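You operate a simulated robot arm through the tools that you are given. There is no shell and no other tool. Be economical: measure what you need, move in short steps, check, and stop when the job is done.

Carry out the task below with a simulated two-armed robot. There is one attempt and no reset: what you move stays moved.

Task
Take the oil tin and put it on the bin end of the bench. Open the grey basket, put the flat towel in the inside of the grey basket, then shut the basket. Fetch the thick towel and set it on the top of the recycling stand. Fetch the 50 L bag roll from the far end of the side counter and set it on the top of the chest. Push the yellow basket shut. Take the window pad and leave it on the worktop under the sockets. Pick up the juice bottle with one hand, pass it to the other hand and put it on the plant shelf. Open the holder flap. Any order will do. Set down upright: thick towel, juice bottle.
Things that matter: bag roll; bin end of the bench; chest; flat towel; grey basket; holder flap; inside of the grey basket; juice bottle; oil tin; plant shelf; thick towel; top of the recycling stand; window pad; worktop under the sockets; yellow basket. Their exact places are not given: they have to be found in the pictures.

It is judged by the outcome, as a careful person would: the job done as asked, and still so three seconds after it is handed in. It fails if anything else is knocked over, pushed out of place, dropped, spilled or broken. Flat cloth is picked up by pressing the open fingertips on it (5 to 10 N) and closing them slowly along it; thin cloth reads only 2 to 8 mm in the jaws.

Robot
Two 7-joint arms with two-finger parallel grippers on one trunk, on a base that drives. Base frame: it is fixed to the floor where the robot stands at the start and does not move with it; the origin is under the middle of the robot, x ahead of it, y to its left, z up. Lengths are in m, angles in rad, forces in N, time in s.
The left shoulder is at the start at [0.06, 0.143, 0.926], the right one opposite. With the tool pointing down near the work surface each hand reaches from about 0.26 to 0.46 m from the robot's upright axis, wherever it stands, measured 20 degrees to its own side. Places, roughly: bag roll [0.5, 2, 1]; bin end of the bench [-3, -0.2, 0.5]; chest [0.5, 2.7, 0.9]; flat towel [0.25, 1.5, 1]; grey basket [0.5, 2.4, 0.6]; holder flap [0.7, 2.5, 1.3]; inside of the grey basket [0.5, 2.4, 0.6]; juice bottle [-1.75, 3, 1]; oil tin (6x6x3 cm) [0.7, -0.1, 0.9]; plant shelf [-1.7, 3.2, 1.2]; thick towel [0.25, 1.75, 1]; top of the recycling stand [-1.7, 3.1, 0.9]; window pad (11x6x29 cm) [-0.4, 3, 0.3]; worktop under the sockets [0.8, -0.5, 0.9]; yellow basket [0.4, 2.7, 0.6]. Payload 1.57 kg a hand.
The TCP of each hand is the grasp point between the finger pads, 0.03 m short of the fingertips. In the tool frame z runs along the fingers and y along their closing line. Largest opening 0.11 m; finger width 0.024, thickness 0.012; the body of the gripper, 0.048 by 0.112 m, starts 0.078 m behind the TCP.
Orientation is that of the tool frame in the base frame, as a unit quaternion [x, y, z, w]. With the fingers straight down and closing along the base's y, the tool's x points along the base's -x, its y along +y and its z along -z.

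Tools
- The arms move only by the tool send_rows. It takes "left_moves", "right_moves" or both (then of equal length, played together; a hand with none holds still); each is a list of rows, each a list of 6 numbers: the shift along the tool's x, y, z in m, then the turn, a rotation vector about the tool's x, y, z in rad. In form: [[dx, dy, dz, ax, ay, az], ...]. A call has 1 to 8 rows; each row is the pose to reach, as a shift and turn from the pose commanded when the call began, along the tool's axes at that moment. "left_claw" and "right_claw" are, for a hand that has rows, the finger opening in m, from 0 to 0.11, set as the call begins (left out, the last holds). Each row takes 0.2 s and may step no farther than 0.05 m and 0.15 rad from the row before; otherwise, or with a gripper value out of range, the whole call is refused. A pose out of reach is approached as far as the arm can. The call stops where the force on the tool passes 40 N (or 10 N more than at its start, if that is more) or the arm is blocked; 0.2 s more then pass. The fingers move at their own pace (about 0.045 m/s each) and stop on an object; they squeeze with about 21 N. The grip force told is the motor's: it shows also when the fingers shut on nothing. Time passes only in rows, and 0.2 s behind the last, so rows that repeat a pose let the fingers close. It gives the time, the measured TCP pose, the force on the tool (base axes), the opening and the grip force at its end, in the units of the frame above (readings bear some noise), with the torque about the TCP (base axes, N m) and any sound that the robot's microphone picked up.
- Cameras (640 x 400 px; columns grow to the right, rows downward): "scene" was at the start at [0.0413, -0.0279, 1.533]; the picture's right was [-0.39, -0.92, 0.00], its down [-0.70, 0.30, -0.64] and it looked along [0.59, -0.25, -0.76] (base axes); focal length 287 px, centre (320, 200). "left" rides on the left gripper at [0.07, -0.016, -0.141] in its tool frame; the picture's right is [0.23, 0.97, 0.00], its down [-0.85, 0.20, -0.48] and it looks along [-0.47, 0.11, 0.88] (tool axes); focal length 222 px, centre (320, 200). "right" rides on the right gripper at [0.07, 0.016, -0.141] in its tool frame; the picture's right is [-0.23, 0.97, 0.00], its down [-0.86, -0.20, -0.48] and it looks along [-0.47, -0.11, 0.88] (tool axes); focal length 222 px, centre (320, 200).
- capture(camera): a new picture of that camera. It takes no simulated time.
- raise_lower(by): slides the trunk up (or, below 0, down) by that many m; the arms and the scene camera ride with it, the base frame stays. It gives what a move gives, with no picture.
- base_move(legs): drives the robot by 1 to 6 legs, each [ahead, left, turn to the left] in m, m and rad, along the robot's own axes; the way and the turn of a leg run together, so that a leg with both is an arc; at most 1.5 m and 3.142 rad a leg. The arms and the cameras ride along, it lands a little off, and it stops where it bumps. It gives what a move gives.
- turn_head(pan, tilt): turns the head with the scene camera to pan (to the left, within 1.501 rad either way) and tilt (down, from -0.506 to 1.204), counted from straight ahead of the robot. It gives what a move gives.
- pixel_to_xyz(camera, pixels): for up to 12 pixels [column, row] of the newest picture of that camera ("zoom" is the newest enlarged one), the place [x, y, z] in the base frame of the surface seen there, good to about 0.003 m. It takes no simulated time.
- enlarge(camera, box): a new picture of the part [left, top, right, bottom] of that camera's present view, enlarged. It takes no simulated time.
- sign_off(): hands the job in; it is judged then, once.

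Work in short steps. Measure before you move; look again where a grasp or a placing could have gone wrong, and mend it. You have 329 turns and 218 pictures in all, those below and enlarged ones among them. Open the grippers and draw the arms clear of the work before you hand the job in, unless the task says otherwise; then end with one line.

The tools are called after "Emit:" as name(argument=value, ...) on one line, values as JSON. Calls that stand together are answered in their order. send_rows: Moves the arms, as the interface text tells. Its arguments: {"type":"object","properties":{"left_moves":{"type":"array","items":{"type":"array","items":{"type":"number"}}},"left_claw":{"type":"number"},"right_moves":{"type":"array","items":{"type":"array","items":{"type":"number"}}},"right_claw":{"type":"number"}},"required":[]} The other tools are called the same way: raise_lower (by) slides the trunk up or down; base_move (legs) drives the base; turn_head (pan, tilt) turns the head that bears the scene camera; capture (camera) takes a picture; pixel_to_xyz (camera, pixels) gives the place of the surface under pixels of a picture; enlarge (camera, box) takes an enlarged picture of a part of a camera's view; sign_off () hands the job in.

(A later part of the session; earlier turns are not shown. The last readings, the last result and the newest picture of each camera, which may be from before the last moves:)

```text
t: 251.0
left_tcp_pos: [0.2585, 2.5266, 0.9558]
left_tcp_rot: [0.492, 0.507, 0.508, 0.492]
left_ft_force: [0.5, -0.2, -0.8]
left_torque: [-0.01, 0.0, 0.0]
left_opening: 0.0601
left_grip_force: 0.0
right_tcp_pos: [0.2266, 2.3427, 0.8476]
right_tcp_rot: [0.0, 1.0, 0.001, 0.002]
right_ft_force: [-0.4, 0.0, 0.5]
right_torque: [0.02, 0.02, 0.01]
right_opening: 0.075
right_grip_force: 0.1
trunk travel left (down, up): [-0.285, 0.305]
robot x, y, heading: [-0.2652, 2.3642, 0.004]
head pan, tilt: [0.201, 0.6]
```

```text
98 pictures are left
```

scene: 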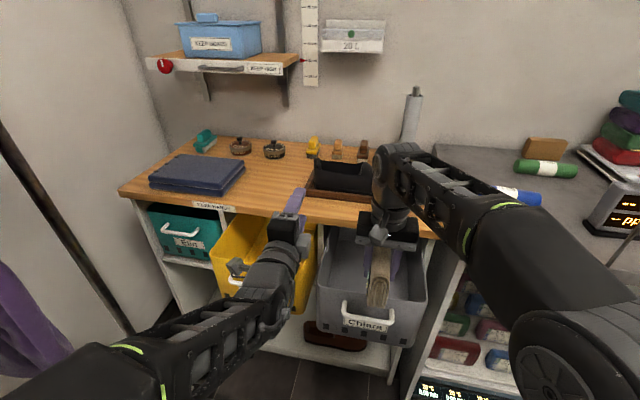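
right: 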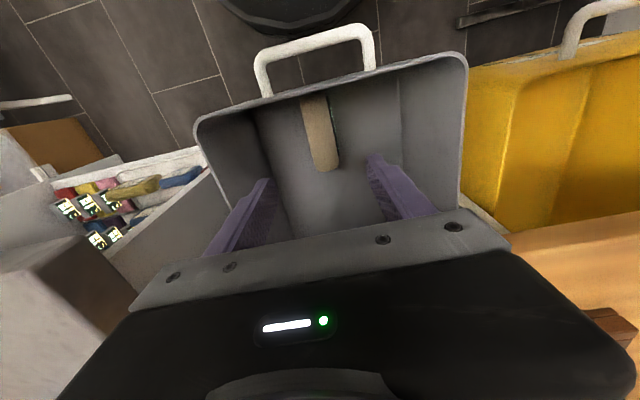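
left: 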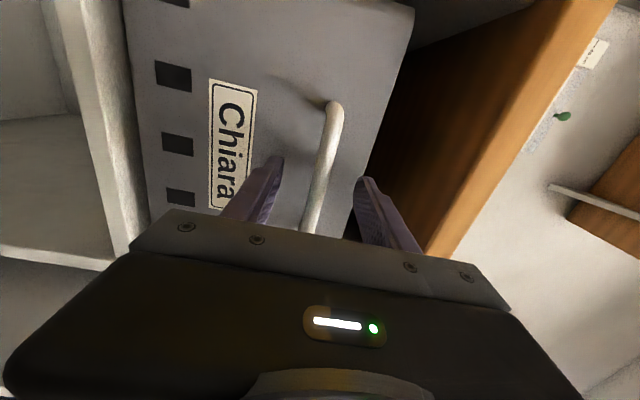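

The flat towel stands inside the basket. Now I back off, swing the right hand aside and lower the trunk to push both baskets shut with the closed left hand.

Emit:
base_move(legs=[[-0.3, 0, 0]])

Emit:
send_rows(right_moves=[[0.03, -0.03, 0, 0, 0, 0], [0.06, -0.06, 0, 0, 0, 0], [0.09, -0.1, 0, 0, 0, 0], [0.1, -0.14, 0, 0, 0, 0], [0.1, -0.18, 0, 0, 0, 0], [0.1, -0.22, 0, 0, 0, 0], [0.1, -0.26, 0, 0, 0, 0]], left_moves=[[0.02, 0, 0, 0, 0, 0], [0.04, 0, 0.01, 0, 0, 0], [0.06, 0, 0.02, 0, 0, 0], [0.08, 0, 0.03, 0, 0, 0], [0.1, 0, 0.04, 0, 0, 0], [0.12, 0, 0.05, 0, 0, 0], [0.14, 0, 0.06, 0, 0, 0]], left_claw=0.0)

Emit:
raise_lower(by=-0.2)

Emit:
turn_head(pan=0.35, tilt=0.45)

Emit:
capture(camera="scene")

```text
t: 253.0
left_tcp_pos: [-0.0453, 2.5251, 0.9556]
left_tcp_rot: [0.492, 0.508, 0.509, 0.491]
left_ft_force: [0.1, -1.2, 0.8]
left_torque: [0.0, -0.03, 0.0]
left_opening: 0.0599
left_grip_force: 0.1
right_tcp_pos: [-0.0769, 2.3404, 0.8459]
right_tcp_rot: [0.0, 1.0, 0.0, 0.001]
right_ft_force: [-0.3, 0.5, 0.6]
right_torque: [0.0, 0.0, 0.0]
right_opening: 0.0748
right_grip_force: 0.2
trunk travel left (down, up): [-0.285, 0.305]
robot x, y, heading: [-0.5643, 2.3644, 0.009]
head pan, tilt: [0.201, 0.6]
```

```text
t: 254.6
left_tcp_pos: [0.0321, 2.5837, 0.9667]
left_tcp_rot: [0.481, 0.523, 0.516, 0.479]
left_ft_force: [0.4, 0.7, -0.9]
left_torque: [0.01, 0.01, 0.03]
left_opening: 0.0001
left_grip_force: 20.8
left hand out of reach, approached as far as the arm can: row 1, 2, 3, 4, 5, 6, 7
right_tcp_pos: [-0.1753, 2.0801, 0.846]
right_tcp_rot: [-0.001, 1.0, 0.0, 0.001]
right_ft_force: [-0.7, 0.1, -0.1]
right_torque: [0.0, -0.03, 0.0]
right_opening: 0.0753
right_grip_force: 0.1
trunk travel left (down, up): [-0.285, 0.305]
robot x, y, heading: [-0.5636, 2.3609, 0.003]
head pan, tilt: [0.201, 0.6]
```

```text
t: 256.8
left_tcp_pos: [0.0315, 2.5848, 0.7669]
left_tcp_rot: [0.482, 0.523, 0.515, 0.478]
left_ft_force: [-0.3, 0.8, -0.3]
left_torque: [-0.02, 0.01, 0.01]
left_opening: 0.0
left_grip_force: 21.0
right_tcp_pos: [-0.1763, 2.0805, 0.6466]
right_tcp_rot: [-0.001, 1.0, 0.0, 0.001]
right_ft_force: [0.1, 0.0, 0.3]
right_torque: [-0.02, -0.04, 0.03]
right_opening: 0.0751
right_grip_force: 0.1
trunk travel left (down, up): [-0.085, 0.505]
robot x, y, heading: [-0.5689, 2.3589, 0.008]
head pan, tilt: [0.201, 0.6]
```

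```text
t: 257.5
left_tcp_pos: [0.0326, 2.5847, 0.7675]
left_tcp_rot: [0.481, 0.524, 0.515, 0.479]
left_ft_force: [0.0, -0.6, 0.7]
left_torque: [0.0, 0.01, 0.01]
left_opening: 0.0
left_grip_force: 20.4
right_tcp_pos: [-0.1757, 2.0799, 0.646]
right_tcp_rot: [-0.001, 1.0, 0.0, 0.001]
right_ft_force: [0.0, -0.5, 0.0]
right_torque: [0.0, 0.0, -0.02]
right_opening: 0.0748
right_grip_force: 0.0
trunk travel left (down, up): [-0.085, 0.505]
robot x, y, heading: [-0.5651, 2.3601, 0.005]
head pan, tilt: [0.351, 0.45]
```

```text
97 pictures are left
```

scene: 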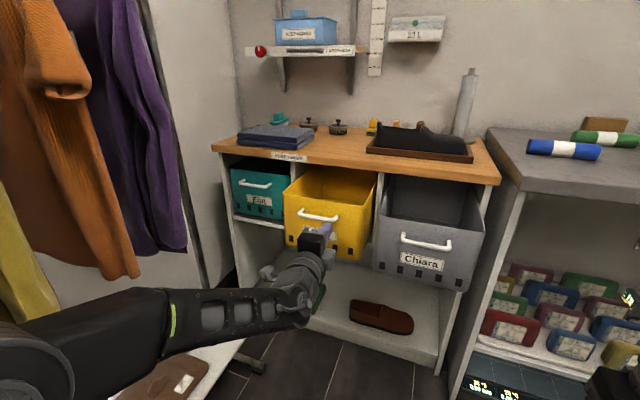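

I check where the left forearm is relative to the clothes.

Emit:
pixel_to_xyz(camera="scene", pixels=[[100, 320], [40, 340], [150, 310], [100, 260], [120, 270], [20, 290], [180, 240], [320, 235], [300, 215], [350, 225], [290, 185], [370, 200]])

```text
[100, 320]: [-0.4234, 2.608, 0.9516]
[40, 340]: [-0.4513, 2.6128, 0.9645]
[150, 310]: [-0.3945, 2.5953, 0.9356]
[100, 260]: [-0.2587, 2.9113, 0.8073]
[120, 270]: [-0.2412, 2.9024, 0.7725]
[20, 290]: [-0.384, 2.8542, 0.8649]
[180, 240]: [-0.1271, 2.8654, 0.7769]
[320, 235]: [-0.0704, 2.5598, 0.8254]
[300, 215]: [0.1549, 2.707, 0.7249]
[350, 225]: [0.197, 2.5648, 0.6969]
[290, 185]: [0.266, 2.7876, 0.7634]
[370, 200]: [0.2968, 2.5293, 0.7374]
```

Clothes are 0.2 m away from the elbow. Yellow basket spans y 2.53–2.79 with front x≈0.197; I align the closed hand at y≈2.66, z≈0.65.

Emit:
send_rows(left_moves=[[0.02, -0.03, 0, 0, 0, 0], [0.04, -0.06, 0, 0, 0, 0], [0.06, -0.09, 0, 0, 0, 0], [0.075, -0.115, 0, 0, 0, 0]])

Emit:
capture(camera="scene")

```text
t: 258.5
left_tcp_pos: [0.0202, 2.6697, 0.6748]
left_tcp_rot: [0.489, 0.524, 0.512, 0.473]
left_ft_force: [0.8, 0.8, -2.2]
left_torque: [0.03, -0.21, -0.07]
left_opening: 0.0
left_grip_force: 21.2
left hand out of reach, approached as far as the arm can: row 1, 2, 3, 4
right_tcp_pos: [-0.1765, 2.083, 0.6453]
right_tcp_rot: [0.0, 1.0, 0.0, 0.001]
right_ft_force: [0.3, -0.6, -0.5]
right_torque: [-0.05, 0.01, -0.02]
right_opening: 0.0748
right_grip_force: 0.2
trunk travel left (down, up): [-0.085, 0.505]
robot x, y, heading: [-0.5701, 2.361, 0.008]
head pan, tilt: [0.351, 0.45]
```

```text
96 pictures are left
```

scene: 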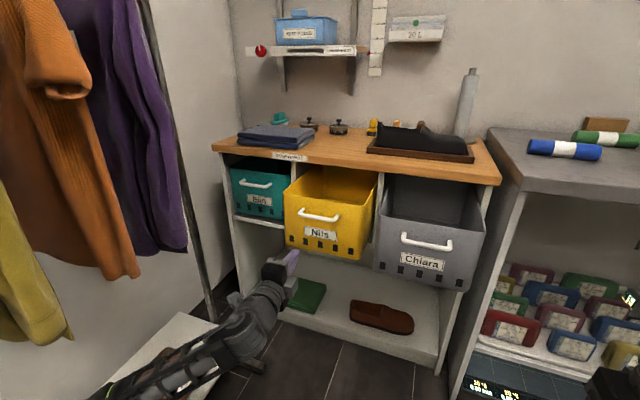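

Aligned under the handle. I drive forward 0.13 up to the basket, then look.

Emit:
base_move(legs=[[0.17, 0, 0]])

Emit:
capture(camera="scene")

```text
t: 260.0
left_tcp_pos: [0.1929, 2.6682, 0.6745]
left_tcp_rot: [0.486, 0.527, 0.509, 0.477]
left_ft_force: [0.1, -0.6, -0.3]
left_torque: [-0.03, 0.02, 0.02]
left_opening: 0.0
left_grip_force: 21.1
right_tcp_pos: [-0.0042, 2.0816, 0.6456]
right_tcp_rot: [-0.002, 1.0, 0.0, 0.001]
right_ft_force: [-0.1, 0.3, -0.5]
right_torque: [-0.01, -0.02, 0.01]
right_opening: 0.0749
right_grip_force: 0.0
trunk travel left (down, up): [-0.085, 0.505]
robot x, y, heading: [-0.3972, 2.3623, 0.008]
head pan, tilt: [0.351, 0.45]
```

```text
95 pictures are left
```

scene: 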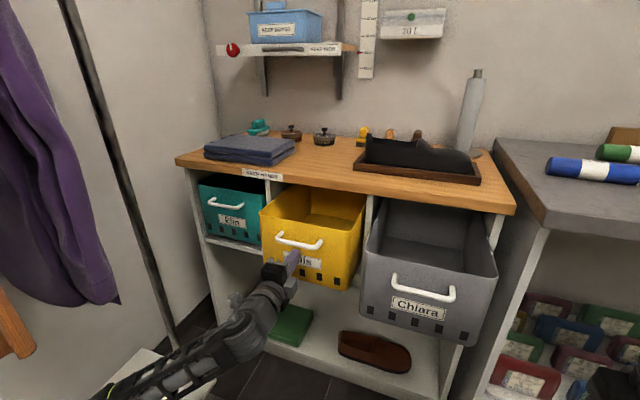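

It is in contact and sliding. I push another 0.11 m.

Emit:
base_move(legs=[[0.1, 0, 0]])

Emit:
capture(camera="scene")

Emit:
enlarge(camera="scene", box=[160, 130, 360, 300])

```text
t: 261.1
left_tcp_pos: [0.2937, 2.6688, 0.6754]
left_tcp_rot: [0.486, 0.525, 0.51, 0.477]
left_ft_force: [-0.4, -0.7, 0.2]
left_torque: [-0.01, 0.02, 0.0]
left_opening: 0.0
left_grip_force: 21.0
right_tcp_pos: [0.096, 2.0826, 0.6458]
right_tcp_rot: [0.001, 1.0, 0.0, 0.002]
right_ft_force: [-0.3, -0.1, -0.2]
right_torque: [-0.02, 0.05, 0.01]
right_opening: 0.0748
right_grip_force: 0.0
trunk travel left (down, up): [-0.085, 0.505]
robot x, y, heading: [-0.2971, 2.3596, 0.009]
head pan, tilt: [0.351, 0.45]
```

```text
94 pictures are left
```

scene: 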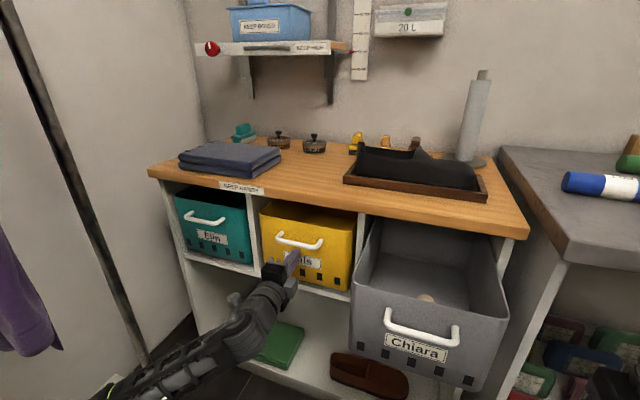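

```text
2.35 times, centred on (260, 215) of scene
```

zoom: 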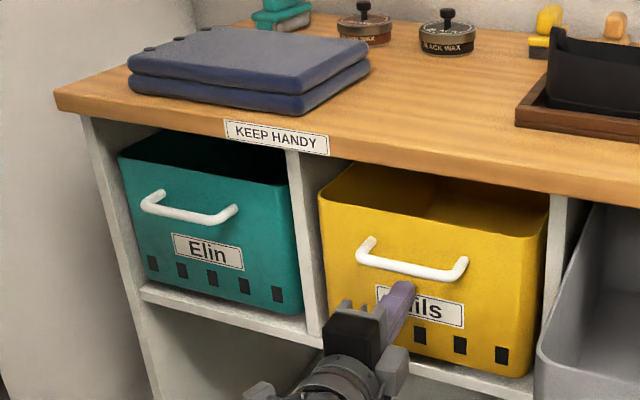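

I compare the yellow front's depth with the shut teal one.

Emit:
pixel_to_xyz(camera="zoom", pixels=[[140, 240], [270, 270], [345, 280], [525, 340], [490, 290], [200, 225], [420, 230], [130, 170], [340, 215]])

```text
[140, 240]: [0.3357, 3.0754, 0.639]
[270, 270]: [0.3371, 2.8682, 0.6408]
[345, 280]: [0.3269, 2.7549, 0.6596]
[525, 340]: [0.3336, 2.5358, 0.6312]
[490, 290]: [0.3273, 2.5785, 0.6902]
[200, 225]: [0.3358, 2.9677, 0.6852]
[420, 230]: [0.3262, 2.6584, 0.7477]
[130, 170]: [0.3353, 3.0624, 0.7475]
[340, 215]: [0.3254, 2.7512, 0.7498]
```

Yellow is at 0.327 vs 0.336 shut; I push 12 mm more with the arm.

Emit:
send_rows(left_moves=[[0, 0, 0.004, 0, 0, 0], [0, 0, 0.008, 0, 0, 0], [0, 0, 0.012, 0, 0, 0], [0, 0, 0.015, 0, 0, 0]])

Emit:
enlarge(camera="scene", box=[160, 130, 360, 300])

Emit:
pixel_to_xyz(camera="zoom", pixels=[[345, 280], [525, 340], [490, 290], [420, 230], [340, 215]])

```text
t: 262.1
left_tcp_pos: [0.3067, 2.6693, 0.6749]
left_tcp_rot: [0.489, 0.525, 0.508, 0.477]
left_ft_force: [-34.5, -2.3, -7.8]
left_torque: [0.19, 0.09, -0.43]
left_opening: 0.0
left_grip_force: 21.4
right_tcp_pos: [0.094, 2.0832, 0.6477]
right_tcp_rot: [-0.001, 1.0, 0.0, 0.002]
right_ft_force: [-0.2, -0.5, -0.7]
right_torque: [0.03, -0.04, 0.01]
right_opening: 0.0751
right_grip_force: 0.1
trunk travel left (down, up): [-0.085, 0.505]
robot x, y, heading: [-0.2986, 2.3632, 0.003]
head pan, tilt: [0.351, 0.45]
```

```text
2.35 times, centred on (260, 215) of scene
```

zoom: 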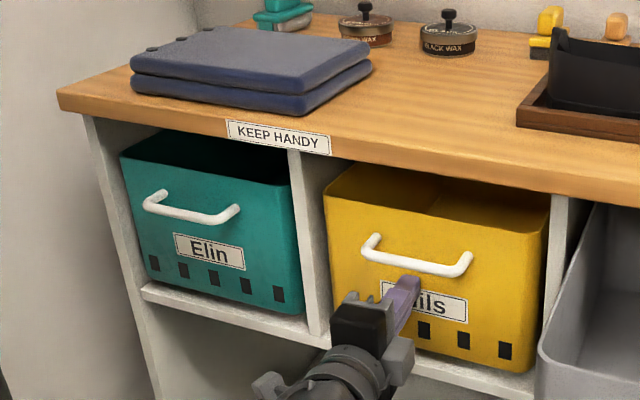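

```text
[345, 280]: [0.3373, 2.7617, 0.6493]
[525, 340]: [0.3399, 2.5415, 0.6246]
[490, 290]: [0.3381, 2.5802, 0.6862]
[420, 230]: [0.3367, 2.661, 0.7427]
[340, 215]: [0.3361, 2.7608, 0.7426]
```

Yellow is fully shut (34 N at the stop). I back off 0.28, strafe right 0.31 to the grey basket.

Emit:
base_move(legs=[[-0.29, 0, 0], [0, -0.315, 0]])

Emit:
capture(camera="scene")

```text
t: 265.9
left_tcp_pos: [0.0225, 2.3483, 0.6751]
left_tcp_rot: [0.49, 0.524, 0.507, 0.478]
left_ft_force: [0.1, -0.2, 0.2]
left_torque: [-0.01, 0.0, 0.02]
left_opening: 0.0
left_grip_force: 21.0
right_tcp_pos: [-0.1934, 1.7621, 0.646]
right_tcp_rot: [0.001, 1.0, 0.001, 0.001]
right_ft_force: [-1.1, -0.4, -0.2]
right_torque: [0.01, 0.01, -0.02]
right_opening: 0.075
right_grip_force: 0.0
trunk travel left (down, up): [-0.085, 0.505]
robot x, y, heading: [-0.5844, 2.0442, 0.005]
head pan, tilt: [0.351, 0.45]
```

```text
91 pictures are left
```

scene: 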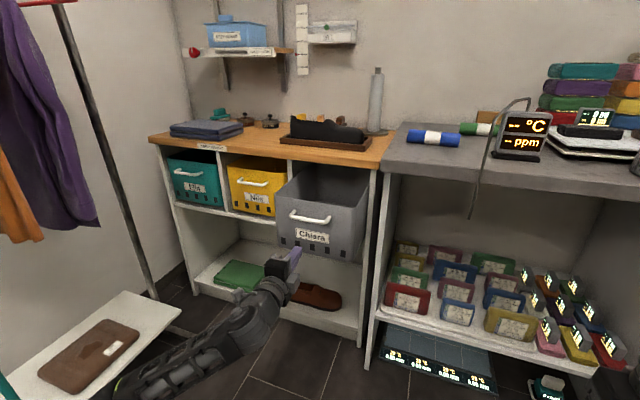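

I push the grey basket shut: drive forward 0.26.

Emit:
base_move(legs=[[0.26, 0, 0]])

Emit:
capture(camera="scene")

Emit:
pixel_to_xyz(camera="scene", pixels=[[300, 240], [340, 240], [370, 240], [320, 210], [280, 200], [210, 215], [250, 215]])

```text
t: 267.7
left_tcp_pos: [0.2803, 2.3495, 0.6734]
left_tcp_rot: [0.488, 0.525, 0.507, 0.478]
left_ft_force: [0.2, 0.7, 0.1]
left_torque: [-0.03, 0.0, 0.01]
left_opening: 0.0
left_grip_force: 21.4
right_tcp_pos: [0.0636, 1.7625, 0.6458]
right_tcp_rot: [0.001, 1.0, 0.0, 0.002]
right_ft_force: [-0.2, 0.2, 0.3]
right_torque: [0.0, -0.02, -0.03]
right_opening: 0.0753
right_grip_force: 0.1
trunk travel left (down, up): [-0.085, 0.505]
robot x, y, heading: [-0.3246, 2.043, 0.002]
head pan, tilt: [0.351, 0.45]
```

```text
90 pictures are left
```

scene: 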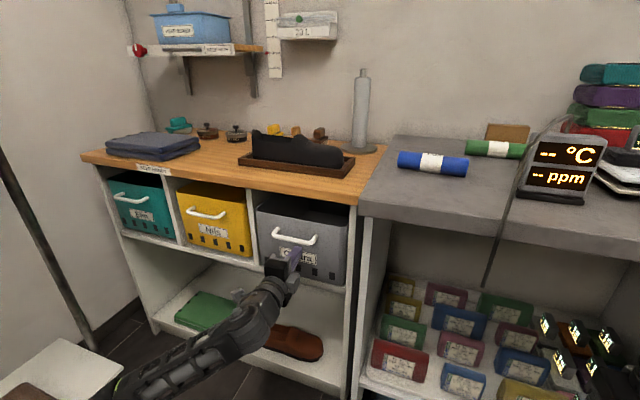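

```text
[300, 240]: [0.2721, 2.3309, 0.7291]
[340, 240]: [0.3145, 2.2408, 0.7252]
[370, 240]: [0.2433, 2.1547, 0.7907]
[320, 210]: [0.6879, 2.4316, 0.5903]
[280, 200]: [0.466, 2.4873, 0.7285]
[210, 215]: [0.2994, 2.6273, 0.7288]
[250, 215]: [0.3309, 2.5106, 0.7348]
```

Front is at ~0.313; I push 25 mm more with the arm to the stop.

Emit:
send_rows(left_moves=[[0, 0, 0.006, 0, 0, 0], [0, 0, 0.012, 0, 0, 0], [0, 0, 0.018, 0, 0, 0], [0, 0, 0.024, 0, 0, 0], [0, 0, 0.029, 0, 0, 0]])

Emit:
enlarge(camera="scene", box=[90, 140, 390, 320])

Emit:
pixel_to_xyz(camera="zoom", pixels=[[375, 190], [535, 270], [530, 190], [400, 150], [250, 180], [70, 140], [480, 250]])

```text
t: 268.9
left_tcp_pos: [0.3066, 2.3514, 0.6742]
left_tcp_rot: [0.492, 0.526, 0.504, 0.476]
left_ft_force: [-25.4, -2.5, -5.1]
left_torque: [0.08, 0.04, -0.3]
left_opening: 0.0
left_grip_force: 20.7
right_tcp_pos: [0.0624, 1.763, 0.6468]
right_tcp_rot: [0.002, 1.0, 0.0, 0.002]
right_ft_force: [0.0, 0.0, 0.3]
right_torque: [0.01, -0.05, 0.0]
right_opening: 0.075
right_grip_force: 0.1
trunk travel left (down, up): [-0.085, 0.505]
robot x, y, heading: [-0.3285, 2.0456, -0.002]
head pan, tilt: [0.351, 0.45]
```

```text
2.13 times, centred on (240, 230) of scene
```

zoom: 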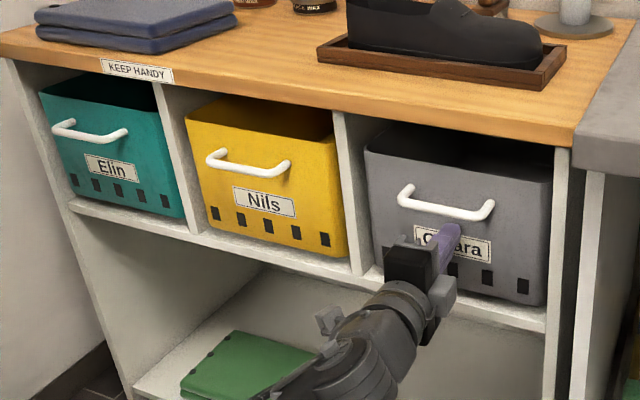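

```text
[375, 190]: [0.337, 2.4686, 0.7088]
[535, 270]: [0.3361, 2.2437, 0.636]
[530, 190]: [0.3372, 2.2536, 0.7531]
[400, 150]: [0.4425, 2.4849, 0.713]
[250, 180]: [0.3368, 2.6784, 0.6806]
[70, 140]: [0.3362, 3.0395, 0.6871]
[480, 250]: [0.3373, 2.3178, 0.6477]
```

Both baskets are shut. Next the bag roll: I back off, raise the trunk, and turn the left hand fingers-down (closing along x).

Emit:
base_move(legs=[[-0.3, 0, 0]])

Emit:
raise_lower(by=0.4)

Emit:
send_rows(left_moves=[[0, 0, -0.015, 0.14, 0, 0], [0, 0, -0.03, 0.28, 0, 0], [0, 0, -0.045, 0.42, 0, 0], [0, 0, -0.06, 0.56, 0, 0], [0, 0, -0.075, 0.7, 0, 0], [0, 0, -0.09, 0.84, 0, 0], [0, 0, -0.105, 0.98, 0, 0], [0, 0, -0.12, 1.12, 0, 0]], left_claw=0.08)

Emit:
send_rows(left_moves=[[0, 0, 0, 0.14, 0, 0], [0, 0, 0, 0.28, 0, 0], [0, 0, 0, 0.42, 0, 0], [0, 0, 0, 0.451, 0, 0]])

Emit:
raise_lower(by=0.09)

Emit:
turn_head(pan=0.1, tilt=0.65)

Emit:
capture(camera="scene")

```text
t: 270.9
left_tcp_pos: [0.0062, 2.353, 0.6749]
left_tcp_rot: [0.491, 0.527, 0.505, 0.476]
left_ft_force: [0.6, -0.2, -0.6]
left_torque: [-0.01, -0.02, 0.01]
left_opening: 0.0
left_grip_force: 20.5
right_tcp_pos: [-0.238, 1.7635, 0.6456]
right_tcp_rot: [0.0, 1.0, -0.001, 0.001]
right_ft_force: [0.2, 0.0, -0.1]
right_torque: [-0.03, 0.0, 0.04]
right_opening: 0.0751
right_grip_force: 0.0
trunk travel left (down, up): [-0.085, 0.505]
robot x, y, heading: [-0.6233, 2.044, 0.004]
head pan, tilt: [0.351, 0.45]
```

```text
t: 274.8
left_tcp_pos: [0.0068, 2.3523, 1.0743]
left_tcp_rot: [0.49, 0.526, 0.506, 0.476]
left_ft_force: [0.7, -0.3, -0.3]
left_torque: [0.03, -0.01, -0.02]
left_opening: 0.0001
left_grip_force: 20.8
right_tcp_pos: [-0.2367, 1.7634, 1.0459]
right_tcp_rot: [0.0, 1.0, 0.0, 0.001]
right_ft_force: [-1.0, 0.0, -0.7]
right_torque: [-0.01, 0.03, 0.02]
right_opening: 0.0749
right_grip_force: 0.1
trunk travel left (down, up): [-0.485, 0.105]
robot x, y, heading: [-0.6275, 2.0433, 0.006]
head pan, tilt: [0.351, 0.45]
```

```text
t: 276.6
left_tcp_pos: [-0.1124, 2.3445, 1.0795]
left_tcp_rot: [0.669, 0.715, 0.148, 0.142]
left_ft_force: [-1.5, -0.4, -0.7]
left_torque: [-0.01, -0.01, 0.04]
left_opening: 0.08
left_grip_force: 0.1
right_tcp_pos: [-0.2365, 1.7619, 1.0454]
right_tcp_rot: [0.001, 1.0, 0.0, 0.001]
right_ft_force: [0.4, 0.9, -1.1]
right_torque: [0.03, -0.02, -0.04]
right_opening: 0.0752
right_grip_force: 0.0
trunk travel left (down, up): [-0.485, 0.105]
robot x, y, heading: [-0.6281, 2.0491, 0.009]
head pan, tilt: [0.351, 0.45]
```

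```text
t: 277.6
left_tcp_pos: [-0.1608, 2.347, 1.0307]
left_tcp_rot: [0.683, 0.73, -0.008, 0.0]
left_ft_force: [-0.4, -0.5, -0.2]
left_torque: [0.02, -0.01, 0.0]
left_opening: 0.0799
left_grip_force: 0.1
left hand out of reach, approached as far as the arm can: row 2, 3, 4
right_tcp_pos: [-0.237, 1.7629, 1.045]
right_tcp_rot: [0.0, 1.0, -0.001, 0.001]
right_ft_force: [-0.2, -0.9, 0.8]
right_torque: [0.0, 0.02, -0.03]
right_opening: 0.075
right_grip_force: 0.0
trunk travel left (down, up): [-0.485, 0.105]
robot x, y, heading: [-0.6247, 2.0458, 0.003]
head pan, tilt: [0.351, 0.45]
```

```text
t: 278.8
left_tcp_pos: [-0.1617, 2.3492, 1.122]
left_tcp_rot: [0.684, 0.73, -0.008, 0.0]
left_ft_force: [0.1, -0.3, -0.1]
left_torque: [0.03, 0.0, 0.03]
left_opening: 0.08
left_grip_force: 0.0
right_tcp_pos: [-0.2356, 1.7632, 1.135]
right_tcp_rot: [0.001, 1.0, 0.001, 0.001]
right_ft_force: [0.1, 1.0, 0.0]
right_torque: [-0.01, 0.01, -0.01]
right_opening: 0.0751
right_grip_force: 0.0
trunk travel left (down, up): [-0.575, 0.015]
robot x, y, heading: [-0.6277, 2.0473, 0.005]
head pan, tilt: [0.351, 0.45]
```

```text
t: 279.6
left_tcp_pos: [-0.1618, 2.3485, 1.1209]
left_tcp_rot: [0.684, 0.73, -0.007, 0.001]
left_ft_force: [0.6, -0.1, 0.4]
left_torque: [0.02, -0.02, -0.01]
left_opening: 0.0799
left_grip_force: 0.2
right_tcp_pos: [-0.2369, 1.7633, 1.1355]
right_tcp_rot: [0.0, 1.0, 0.0, 0.001]
right_ft_force: [0.1, -0.4, -0.5]
right_torque: [0.01, 0.01, 0.02]
right_opening: 0.0751
right_grip_force: 0.1
trunk travel left (down, up): [-0.575, 0.015]
robot x, y, heading: [-0.6253, 2.0439, 0.004]
head pan, tilt: [0.099, 0.649]
```

```text
88 pictures are left
```

scene: 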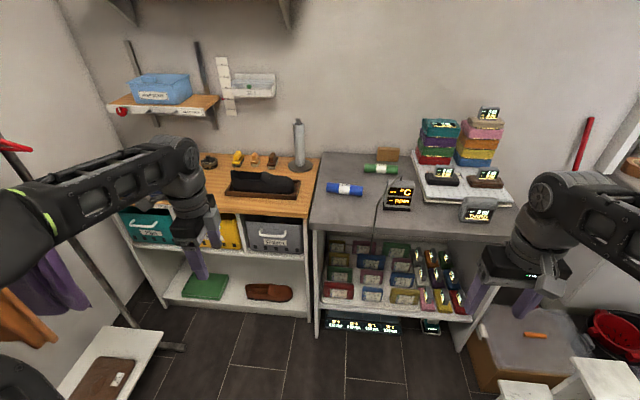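

The roll lies along y at x≈0.39; a turned base gives the left arm the reach. I measure the roll and the chest top precisely.

Emit:
enlarge(camera="scene", box=[200, 130, 420, 230])

Emit:
pixel_to_xyz(camera="zoom", pixels=[[371, 168], [418, 173], [465, 178], [418, 165], [418, 185], [90, 130], [60, 145], [120, 100], [80, 170], [300, 150], [75, 110], [110, 165]])

```text
2.91 times, centred on (310, 180) of scene
```

zoom: 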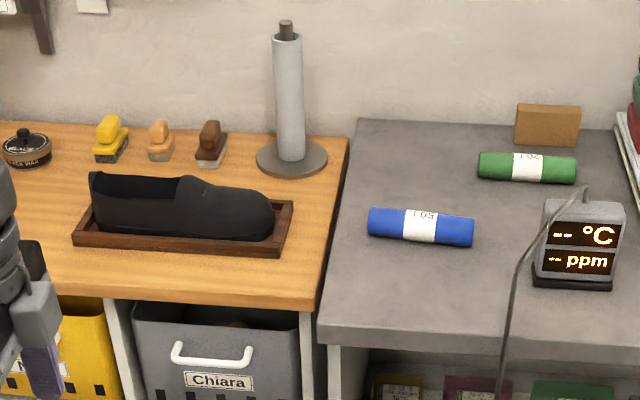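

```text
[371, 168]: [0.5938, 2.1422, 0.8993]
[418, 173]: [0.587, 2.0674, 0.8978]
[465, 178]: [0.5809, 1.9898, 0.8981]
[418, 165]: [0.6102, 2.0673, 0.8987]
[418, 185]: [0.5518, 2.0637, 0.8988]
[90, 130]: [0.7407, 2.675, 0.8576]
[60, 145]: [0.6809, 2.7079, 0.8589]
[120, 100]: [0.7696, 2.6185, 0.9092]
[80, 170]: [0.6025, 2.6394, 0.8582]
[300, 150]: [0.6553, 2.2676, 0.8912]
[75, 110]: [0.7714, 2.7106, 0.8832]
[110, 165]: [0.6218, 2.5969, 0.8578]
```

Emit:
pixel_to_xyz(camera="zoom", pixels=[[372, 222], [420, 225], [470, 228], [420, 210], [420, 240], [395, 225], [445, 228], [40, 250], [60, 210], [290, 275], [200, 280], [20, 200]])

```text
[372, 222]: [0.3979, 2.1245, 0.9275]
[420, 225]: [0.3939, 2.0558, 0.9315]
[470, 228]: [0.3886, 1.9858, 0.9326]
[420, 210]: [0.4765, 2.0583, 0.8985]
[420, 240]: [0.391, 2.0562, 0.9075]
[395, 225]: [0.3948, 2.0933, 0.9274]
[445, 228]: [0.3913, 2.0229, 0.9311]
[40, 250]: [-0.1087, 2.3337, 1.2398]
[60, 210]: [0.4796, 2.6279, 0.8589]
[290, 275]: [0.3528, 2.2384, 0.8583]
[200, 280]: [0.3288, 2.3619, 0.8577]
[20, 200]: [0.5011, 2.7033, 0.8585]
```

Roll centre ≈ [0.408,2.055], ~0.15 long, dia ~0.04. I check the wire near the display and rack board before turning.

Emit:
pixel_to_xyz(camera="zoom", pixels=[[583, 190], [550, 212], [520, 265], [510, 320], [505, 360]])

Emit:
pixel_to_xyz(camera="scene", pixels=[[160, 335], [110, 330], [130, 390], [60, 395], [180, 345], [155, 350]])

Emit:
base_move(legs=[[0, 0, -0.9]])

```text
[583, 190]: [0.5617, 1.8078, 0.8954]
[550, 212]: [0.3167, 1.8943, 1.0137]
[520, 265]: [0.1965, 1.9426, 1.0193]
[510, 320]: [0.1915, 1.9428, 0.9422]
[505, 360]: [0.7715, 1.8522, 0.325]
```

```text
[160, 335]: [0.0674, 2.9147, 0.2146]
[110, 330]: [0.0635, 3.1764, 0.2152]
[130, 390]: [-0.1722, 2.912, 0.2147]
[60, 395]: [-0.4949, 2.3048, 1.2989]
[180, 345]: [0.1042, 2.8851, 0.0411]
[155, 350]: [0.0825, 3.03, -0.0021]
```

```text
t: 282.3
left_tcp_pos: [-0.1002, 1.8668, 1.1218]
left_tcp_rot: [0.933, 0.359, -0.008, -0.002]
left_ft_force: [0.1, 0.5, 0.4]
left_torque: [0.02, 0.03, 0.0]
left_opening: 0.0801
left_grip_force: 0.1
right_tcp_pos: [-0.6052, 1.5629, 1.1351]
right_tcp_rot: [0.436, 0.9, 0.0, 0.001]
right_ft_force: [-0.2, -0.3, 0.1]
right_torque: [0.01, -0.02, -0.01]
right_opening: 0.0746
right_grip_force: 0.3
trunk travel left (down, up): [-0.575, 0.015]
robot x, y, heading: [-0.6284, 2.0435, -0.902]
head pan, tilt: [0.099, 0.649]
```

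The wire peaks at z≈1.03 near y 1.94, clear of my path. I align the hand yaw with the roll and drive in.

Emit:
send_rows(left_moves=[[0, 0, 0, 0, 0, -0.13], [0, 0, 0, 0, 0, -0.26], [0, 0, 0, 0, 0, -0.39], [0, 0, 0, 0, 0, -0.52], [0, 0, 0, 0, 0, -0.65], [0, 0, 0, 0, 0, -0.768]])

Emit:
base_move(legs=[[0.245, 0.24, 0]])

Emit:
turn_head(pan=0.8, tilt=0.8)

Emit:
capture(camera="scene")

```text
t: 283.7
left_tcp_pos: [-0.0994, 1.8669, 1.1217]
left_tcp_rot: [0.73, 0.684, -0.005, -0.006]
left_ft_force: [-0.3, 0.9, 0.5]
left_torque: [0.04, -0.05, -0.02]
left_opening: 0.0801
left_grip_force: 0.2
right_tcp_pos: [-0.6064, 1.5638, 1.1372]
right_tcp_rot: [0.436, 0.9, 0.0, 0.0]
right_ft_force: [-0.6, -0.1, -0.1]
right_torque: [-0.01, 0.03, -0.01]
right_opening: 0.0749
right_grip_force: 0.1
trunk travel left (down, up): [-0.575, 0.015]
robot x, y, heading: [-0.6288, 2.0438, -0.899]
head pan, tilt: [0.099, 0.649]
```

```text
t: 286.0
left_tcp_pos: [0.2443, 1.8263, 1.1208]
left_tcp_rot: [0.73, 0.684, -0.005, -0.006]
left_ft_force: [-0.2, -0.2, -0.5]
left_torque: [0.01, 0.03, 0.0]
left_opening: 0.0799
left_grip_force: 0.1
right_tcp_pos: [-0.2604, 1.5205, 1.1355]
right_tcp_rot: [0.434, 0.901, 0.0, 0.001]
right_ft_force: [0.4, 0.1, 0.3]
right_torque: [0.01, 0.01, 0.0]
right_opening: 0.075
right_grip_force: 0.1
trunk travel left (down, up): [-0.575, 0.015]
robot x, y, heading: [-0.2835, 2.0005, -0.894]
head pan, tilt: [0.099, 0.649]
```

```text
t: 287.0
left_tcp_pos: [0.2425, 1.826, 1.1221]
left_tcp_rot: [0.73, 0.684, -0.005, -0.007]
left_ft_force: [-0.1, -0.8, 0.3]
left_torque: [0.03, -0.04, -0.03]
left_opening: 0.0798
left_grip_force: 0.0
right_tcp_pos: [-0.2626, 1.5202, 1.1356]
right_tcp_rot: [0.435, 0.9, 0.0, 0.001]
right_ft_force: [0.2, 0.7, 0.0]
right_torque: [0.02, 0.0, 0.02]
right_opening: 0.0751
right_grip_force: 0.1
trunk travel left (down, up): [-0.575, 0.015]
robot x, y, heading: [-0.2871, 2.0046, -0.89]
head pan, tilt: [0.799, 0.799]
```

```text
86 pictures are left
```

scene: 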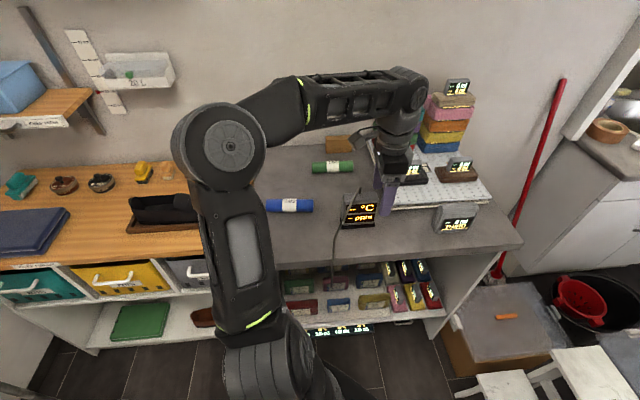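

I move the left hand diagonally at height to above the roll.

Emit:
send_rows(left_moves=[[0.04, 0.025, -0.02, 0, 0, 0], [0.08, 0.05, -0.03, 0, 0, 0], [0.12, 0.075, -0.03, 0, 0, 0], [0.16, 0.1, -0.02, 0, 0, 0], [0.2, 0.125, 0, 0, 0, 0], [0.2395, 0.1496, 0.02, 0, 0, 0], [0.2395, 0.1496, 0.06, 0, 0, 0]], left_claw=0.075)

Emit:
capture(camera="left")

Emit:
capture(camera="scene")

```text
refused: row 1 steps farther than a row can; nothing moved
```

```text
85 pictures are left
```

left: 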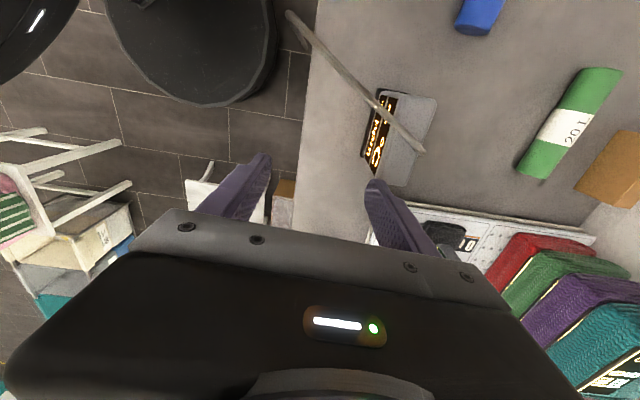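

```text
84 pictures are left
```

scene: 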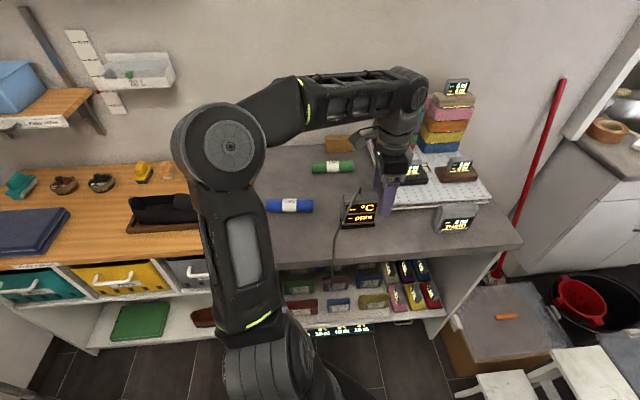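

I resend with finer steps.

Emit:
send_rows(left_moves=[[0.034, 0.021, -0.02, 0, 0, 0], [0.068, 0.042, -0.03, 0, 0, 0], [0.102, 0.064, -0.03, 0, 0, 0], [0.136, 0.085, -0.02, 0, 0, 0], [0.171, 0.107, 0, 0, 0, 0], [0.205, 0.128, 0.02, 0, 0, 0], [0.2395, 0.1496, 0.03, 0, 0, 0], [0.2395, 0.1496, 0.06, 0, 0, 0]], left_claw=0.075)

Emit:
capture(camera="left")

Emit:
capture(camera="scene")

```text
t: 288.8
left_tcp_pos: [0.4069, 2.057, 1.0569]
left_tcp_rot: [0.729, 0.684, -0.004, -0.005]
left_ft_force: [0.7, 0.1, 0.1]
left_torque: [-0.05, -0.03, 0.01]
left_opening: 0.0747
left_grip_force: 0.2
left hand out of reach, approached as far as the arm can: row 1, 2, 3, 4
right_tcp_pos: [-0.2628, 1.5212, 1.1362]
right_tcp_rot: [0.434, 0.901, 0.0, 0.001]
right_ft_force: [1.1, -0.1, 0.3]
right_torque: [-0.02, -0.03, 0.01]
right_opening: 0.0748
right_grip_force: 0.1
trunk travel left (down, up): [-0.575, 0.015]
robot x, y, heading: [-0.2827, 2.0004, -0.897]
head pan, tilt: [0.799, 0.799]
```

```text
83 pictures are left
```

left: 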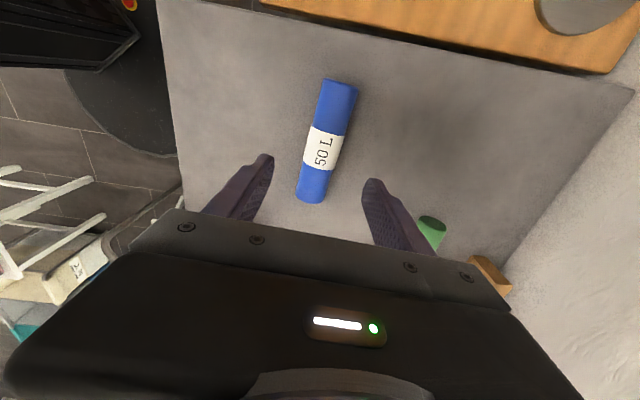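

```text
82 pictures are left
```

scene: 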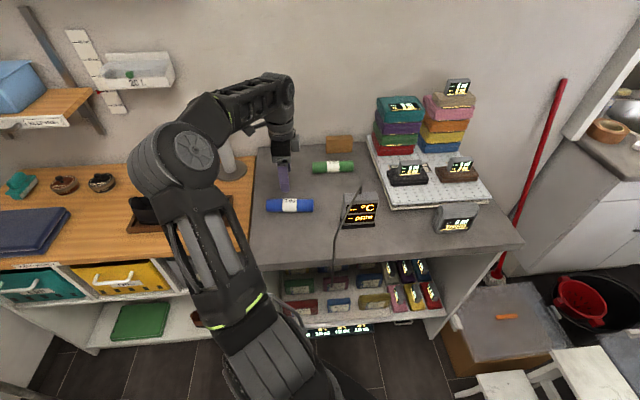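

The roll is centred and aligned. I descend to TCP z≈0.935 and close.

Emit:
send_rows(left_moves=[[0, 0, 0.04, 0, 0, 0], [0, 0, 0.08, 0, 0, 0], [0, 0, 0.11, 0, 0, 0], [0, 0, 0.122, 0, 0, 0]])

Emit:
send_rows(left_moves=[[0, 0, 0, 0, 0, 0], [0, 0, 0, 0, 0, 0], [0, 0, 0, 0, 0, 0], [0, 0, 0, 0, 0, 0]], left_claw=0.0)

Emit:
send_rows(left_moves=[[0, 0, -0.01, 0, 0, 0], [0, 0, -0.03, 0, 0, 0], [0, 0, -0.06, 0, 0, 0], [0, 0, -0.1, 0, 0, 0], [0, 0, -0.13, 0, 0, 0]])

Emit:
capture(camera="left")

```text
t: 289.8
left_tcp_pos: [0.4056, 2.057, 0.9367]
left_tcp_rot: [0.729, 0.684, -0.004, -0.006]
left_ft_force: [0.1, -0.7, -0.8]
left_torque: [0.0, 0.02, 0.0]
left_opening: 0.075
left_grip_force: 0.0
right_tcp_pos: [-0.2622, 1.5207, 1.1359]
right_tcp_rot: [0.434, 0.901, 0.0, 0.002]
right_ft_force: [-0.6, -0.4, 0.0]
right_torque: [-0.04, -0.02, 0.02]
right_opening: 0.0749
right_grip_force: 0.0
trunk travel left (down, up): [-0.575, 0.015]
robot x, y, heading: [-0.2828, 2.0024, -0.894]
head pan, tilt: [0.799, 0.799]
```

```text
t: 290.8
left_tcp_pos: [0.4058, 2.0565, 0.9355]
left_tcp_rot: [0.73, 0.683, -0.005, -0.005]
left_ft_force: [-0.4, 0.1, -0.8]
left_torque: [-0.07, 0.0, -0.01]
left_opening: 0.0381
left_grip_force: 21.4
right_tcp_pos: [-0.2619, 1.5211, 1.1355]
right_tcp_rot: [0.435, 0.901, -0.001, 0.001]
right_ft_force: [0.1, -0.1, -0.4]
right_torque: [-0.01, 0.04, 0.0]
right_opening: 0.0748
right_grip_force: 0.1
trunk travel left (down, up): [-0.575, 0.015]
robot x, y, heading: [-0.2817, 2.0005, -0.899]
head pan, tilt: [0.799, 0.799]
```

```text
t: 292.0
left_tcp_pos: [0.4065, 2.0546, 1.0663]
left_tcp_rot: [0.73, 0.684, -0.006, -0.005]
left_ft_force: [0.8, 0.0, -1.5]
left_torque: [-0.01, -0.01, 0.01]
left_opening: 0.0381
left_grip_force: 20.7
right_tcp_pos: [-0.2621, 1.52, 1.136]
right_tcp_rot: [0.436, 0.9, -0.001, 0.001]
right_ft_force: [-0.3, 0.7, -1.1]
right_torque: [-0.01, -0.02, 0.04]
right_opening: 0.0753
right_grip_force: 0.1
trunk travel left (down, up): [-0.575, 0.015]
robot x, y, heading: [-0.2863, 2.0039, -0.896]
head pan, tilt: [0.799, 0.799]
```

```text
81 pictures are left
```

left: 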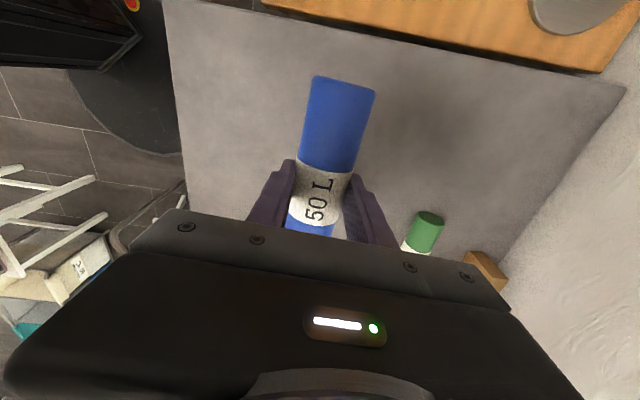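

Roll is in hand. I drive along to the chest (keeping heading) with the roll held high.

Emit:
base_move(legs=[[-0.268, 0.285, 0]])

Emit:
turn_head(pan=1.2, tilt=0.75)

Emit:
capture(camera="scene")

```text
t: 294.5
left_tcp_pos: [0.458, 2.4422, 1.0673]
left_tcp_rot: [0.729, 0.685, -0.006, -0.006]
left_ft_force: [-0.5, -0.1, -2.2]
left_torque: [0.01, 0.02, 0.02]
left_opening: 0.0386
left_grip_force: 21.3
right_tcp_pos: [-0.2103, 1.9064, 1.1365]
right_tcp_rot: [0.433, 0.901, -0.001, 0.001]
right_ft_force: [0.1, 0.7, -0.2]
right_torque: [-0.04, 0.03, 0.0]
right_opening: 0.0747
right_grip_force: 0.0
trunk travel left (down, up): [-0.575, 0.015]
robot x, y, heading: [-0.2357, 2.3903, -0.89]
head pan, tilt: [0.799, 0.799]
```

```text
t: 295.4
left_tcp_pos: [0.4587, 2.4422, 1.0669]
left_tcp_rot: [0.728, 0.685, -0.006, -0.005]
left_ft_force: [0.1, 0.8, -1.3]
left_torque: [-0.04, -0.01, -0.01]
left_opening: 0.0382
left_grip_force: 20.6
right_tcp_pos: [-0.21, 1.9051, 1.1362]
right_tcp_rot: [0.433, 0.901, 0.0, 0.001]
right_ft_force: [0.2, 0.5, 0.2]
right_torque: [0.02, 0.05, -0.02]
right_opening: 0.0748
right_grip_force: 0.1
trunk travel left (down, up): [-0.575, 0.015]
robot x, y, heading: [-0.2363, 2.3872, -0.894]
head pan, tilt: [1.201, 0.75]
```

```text
80 pictures are left
```

scene: 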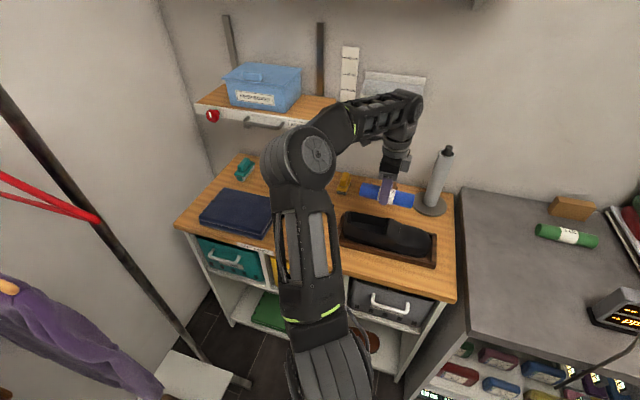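

I measure the wall shelf's front edge and the free patch between denim stack and shoe tray.

Emit:
pixel_to_xyz(camera="scene", pixels=[[200, 108], [300, 122], [255, 120], [268, 215], [265, 235], [340, 250], [345, 215], [343, 180], [262, 190], [300, 255], [255, 175], [395, 85]])

```text
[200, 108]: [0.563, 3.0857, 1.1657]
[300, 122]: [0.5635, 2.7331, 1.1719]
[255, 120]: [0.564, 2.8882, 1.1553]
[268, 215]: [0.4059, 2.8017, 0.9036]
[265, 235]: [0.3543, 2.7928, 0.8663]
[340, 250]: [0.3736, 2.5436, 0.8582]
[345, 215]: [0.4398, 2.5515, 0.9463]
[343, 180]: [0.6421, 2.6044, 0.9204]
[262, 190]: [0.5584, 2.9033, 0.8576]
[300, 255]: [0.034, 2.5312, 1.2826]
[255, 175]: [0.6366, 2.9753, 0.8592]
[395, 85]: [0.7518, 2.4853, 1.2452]
```

The patch x 0.31–0.60, y 2.56–2.79 is free; the roll fits lengthwise at [0.43,2.672]. I move there, lowering past the shoe.

Emit:
send_rows(left_moves=[[0.04, -0.008, 0, 0, 0, 0], [0.08, -0.016, 0, 0, 0, 0], [0.12, -0.024, 0, 0, 0, 0], [0.16, -0.032, 0.0, 0, 0, 0], [0.195, -0.038, 0.02, 0, 0, 0], [0.228, -0.042, 0.05, 0, 0, 0], [0.228, -0.042, 0.09, 0, 0, 0], [0.228, -0.042, 0.13, 0, 0, 0]])

Emit:
capture(camera="left")

Emit:
capture(camera="scene")

```text
t: 297.1
left_tcp_pos: [0.4293, 2.6722, 0.9374]
left_tcp_rot: [0.729, 0.685, -0.005, -0.006]
left_ft_force: [0.3, 0.7, -1.6]
left_torque: [-0.01, -0.02, 0.01]
left_opening: 0.0385
left_grip_force: 20.9
right_tcp_pos: [-0.2085, 1.904, 1.1363]
right_tcp_rot: [0.434, 0.901, 0.0, 0.001]
right_ft_force: [-0.6, 0.4, 0.4]
right_torque: [-0.05, -0.02, 0.0]
right_opening: 0.075
right_grip_force: 0.0
trunk travel left (down, up): [-0.575, 0.015]
robot x, y, heading: [-0.2322, 2.3846, -0.891]
head pan, tilt: [1.201, 0.75]
```

```text
79 pictures are left
```

left: 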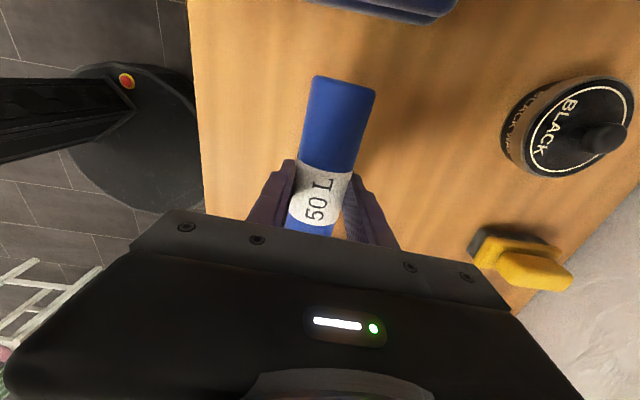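

```text
78 pictures are left
```

scene: 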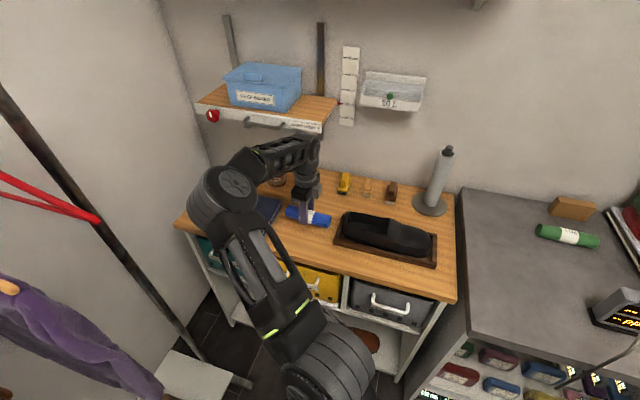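

The roll is over the patch. I lower 4 cm with care.

Emit:
send_rows(left_moves=[[0, 0, 0.015, 0, 0, 0], [0, 0, 0.03, 0, 0, 0], [0, 0, 0.037, 0, 0, 0], [0, 0, 0.041, 0, 0, 0]])

Emit:
send_rows(left_moves=[[0, 0, 0.001, 0, 0, 0], [0, 0, 0.003, 0, 0, 0]])

```text
t: 298.1
left_tcp_pos: [0.4283, 2.6716, 0.8982]
left_tcp_rot: [0.729, 0.685, -0.005, -0.006]
left_ft_force: [0.1, 0.4, -0.2]
left_torque: [-0.07, 0.01, 0.03]
left_opening: 0.0385
left_grip_force: 20.8
right_tcp_pos: [-0.2104, 1.9053, 1.1363]
right_tcp_rot: [0.434, 0.901, 0.0, 0.001]
right_ft_force: [0.2, 0.4, -0.4]
right_torque: [0.02, 0.01, -0.03]
right_opening: 0.0749
right_grip_force: 0.1
trunk travel left (down, up): [-0.575, 0.015]
robot x, y, heading: [-0.2352, 2.3903, -0.894]
head pan, tilt: [1.201, 0.75]
```

```text
t: 298.8
left_tcp_pos: [0.4288, 2.6717, 0.8975]
left_tcp_rot: [0.728, 0.685, -0.003, -0.004]
left_ft_force: [-0.1, 1.5, 19.5]
left_torque: [-0.05, -0.11, 0.0]
left_opening: 0.0384
left_grip_force: 20.7
right_tcp_pos: [-0.2112, 1.9035, 1.1354]
right_tcp_rot: [0.434, 0.901, 0.001, 0.001]
right_ft_force: [0.3, 0.3, 0.4]
right_torque: [-0.01, -0.04, -0.03]
right_opening: 0.075
right_grip_force: 0.1
trunk travel left (down, up): [-0.575, 0.015]
robot x, y, heading: [-0.2339, 2.3875, -0.894]
head pan, tilt: [1.201, 0.75]
```

Contact. I ease 2 mm, open and rise.

Emit:
send_rows(left_moves=[[0, 0, -0.002, 0, 0, 0], [0, 0, -0.002, 0, 0, 0], [0, 0, -0.002, 0, 0, 0], [0, 0, -0.02, 0, 0, 0], [0, 0, -0.05, 0, 0, 0], [0, 0, -0.09, 0, 0, 0], [0, 0, -0.13, 0, 0, 0]], left_claw=0.07)

Emit:
capture(camera="left")

```text
t: 300.4
left_tcp_pos: [0.4297, 2.6705, 1.0259]
left_tcp_rot: [0.728, 0.685, -0.006, -0.006]
left_ft_force: [0.3, -0.4, 0.1]
left_torque: [0.0, -0.02, 0.02]
left_opening: 0.07
left_grip_force: 0.0
right_tcp_pos: [-0.2102, 1.9045, 1.1354]
right_tcp_rot: [0.433, 0.901, 0.0, 0.001]
right_ft_force: [0.1, -0.3, -0.4]
right_torque: [0.02, -0.05, 0.01]
right_opening: 0.0747
right_grip_force: 0.0
trunk travel left (down, up): [-0.575, 0.015]
robot x, y, heading: [-0.2317, 2.3865, -0.887]
head pan, tilt: [1.201, 0.75]
```

```text
77 pictures are left
```

left: 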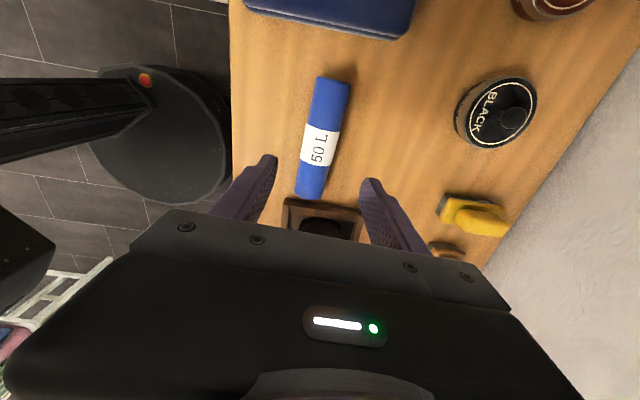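

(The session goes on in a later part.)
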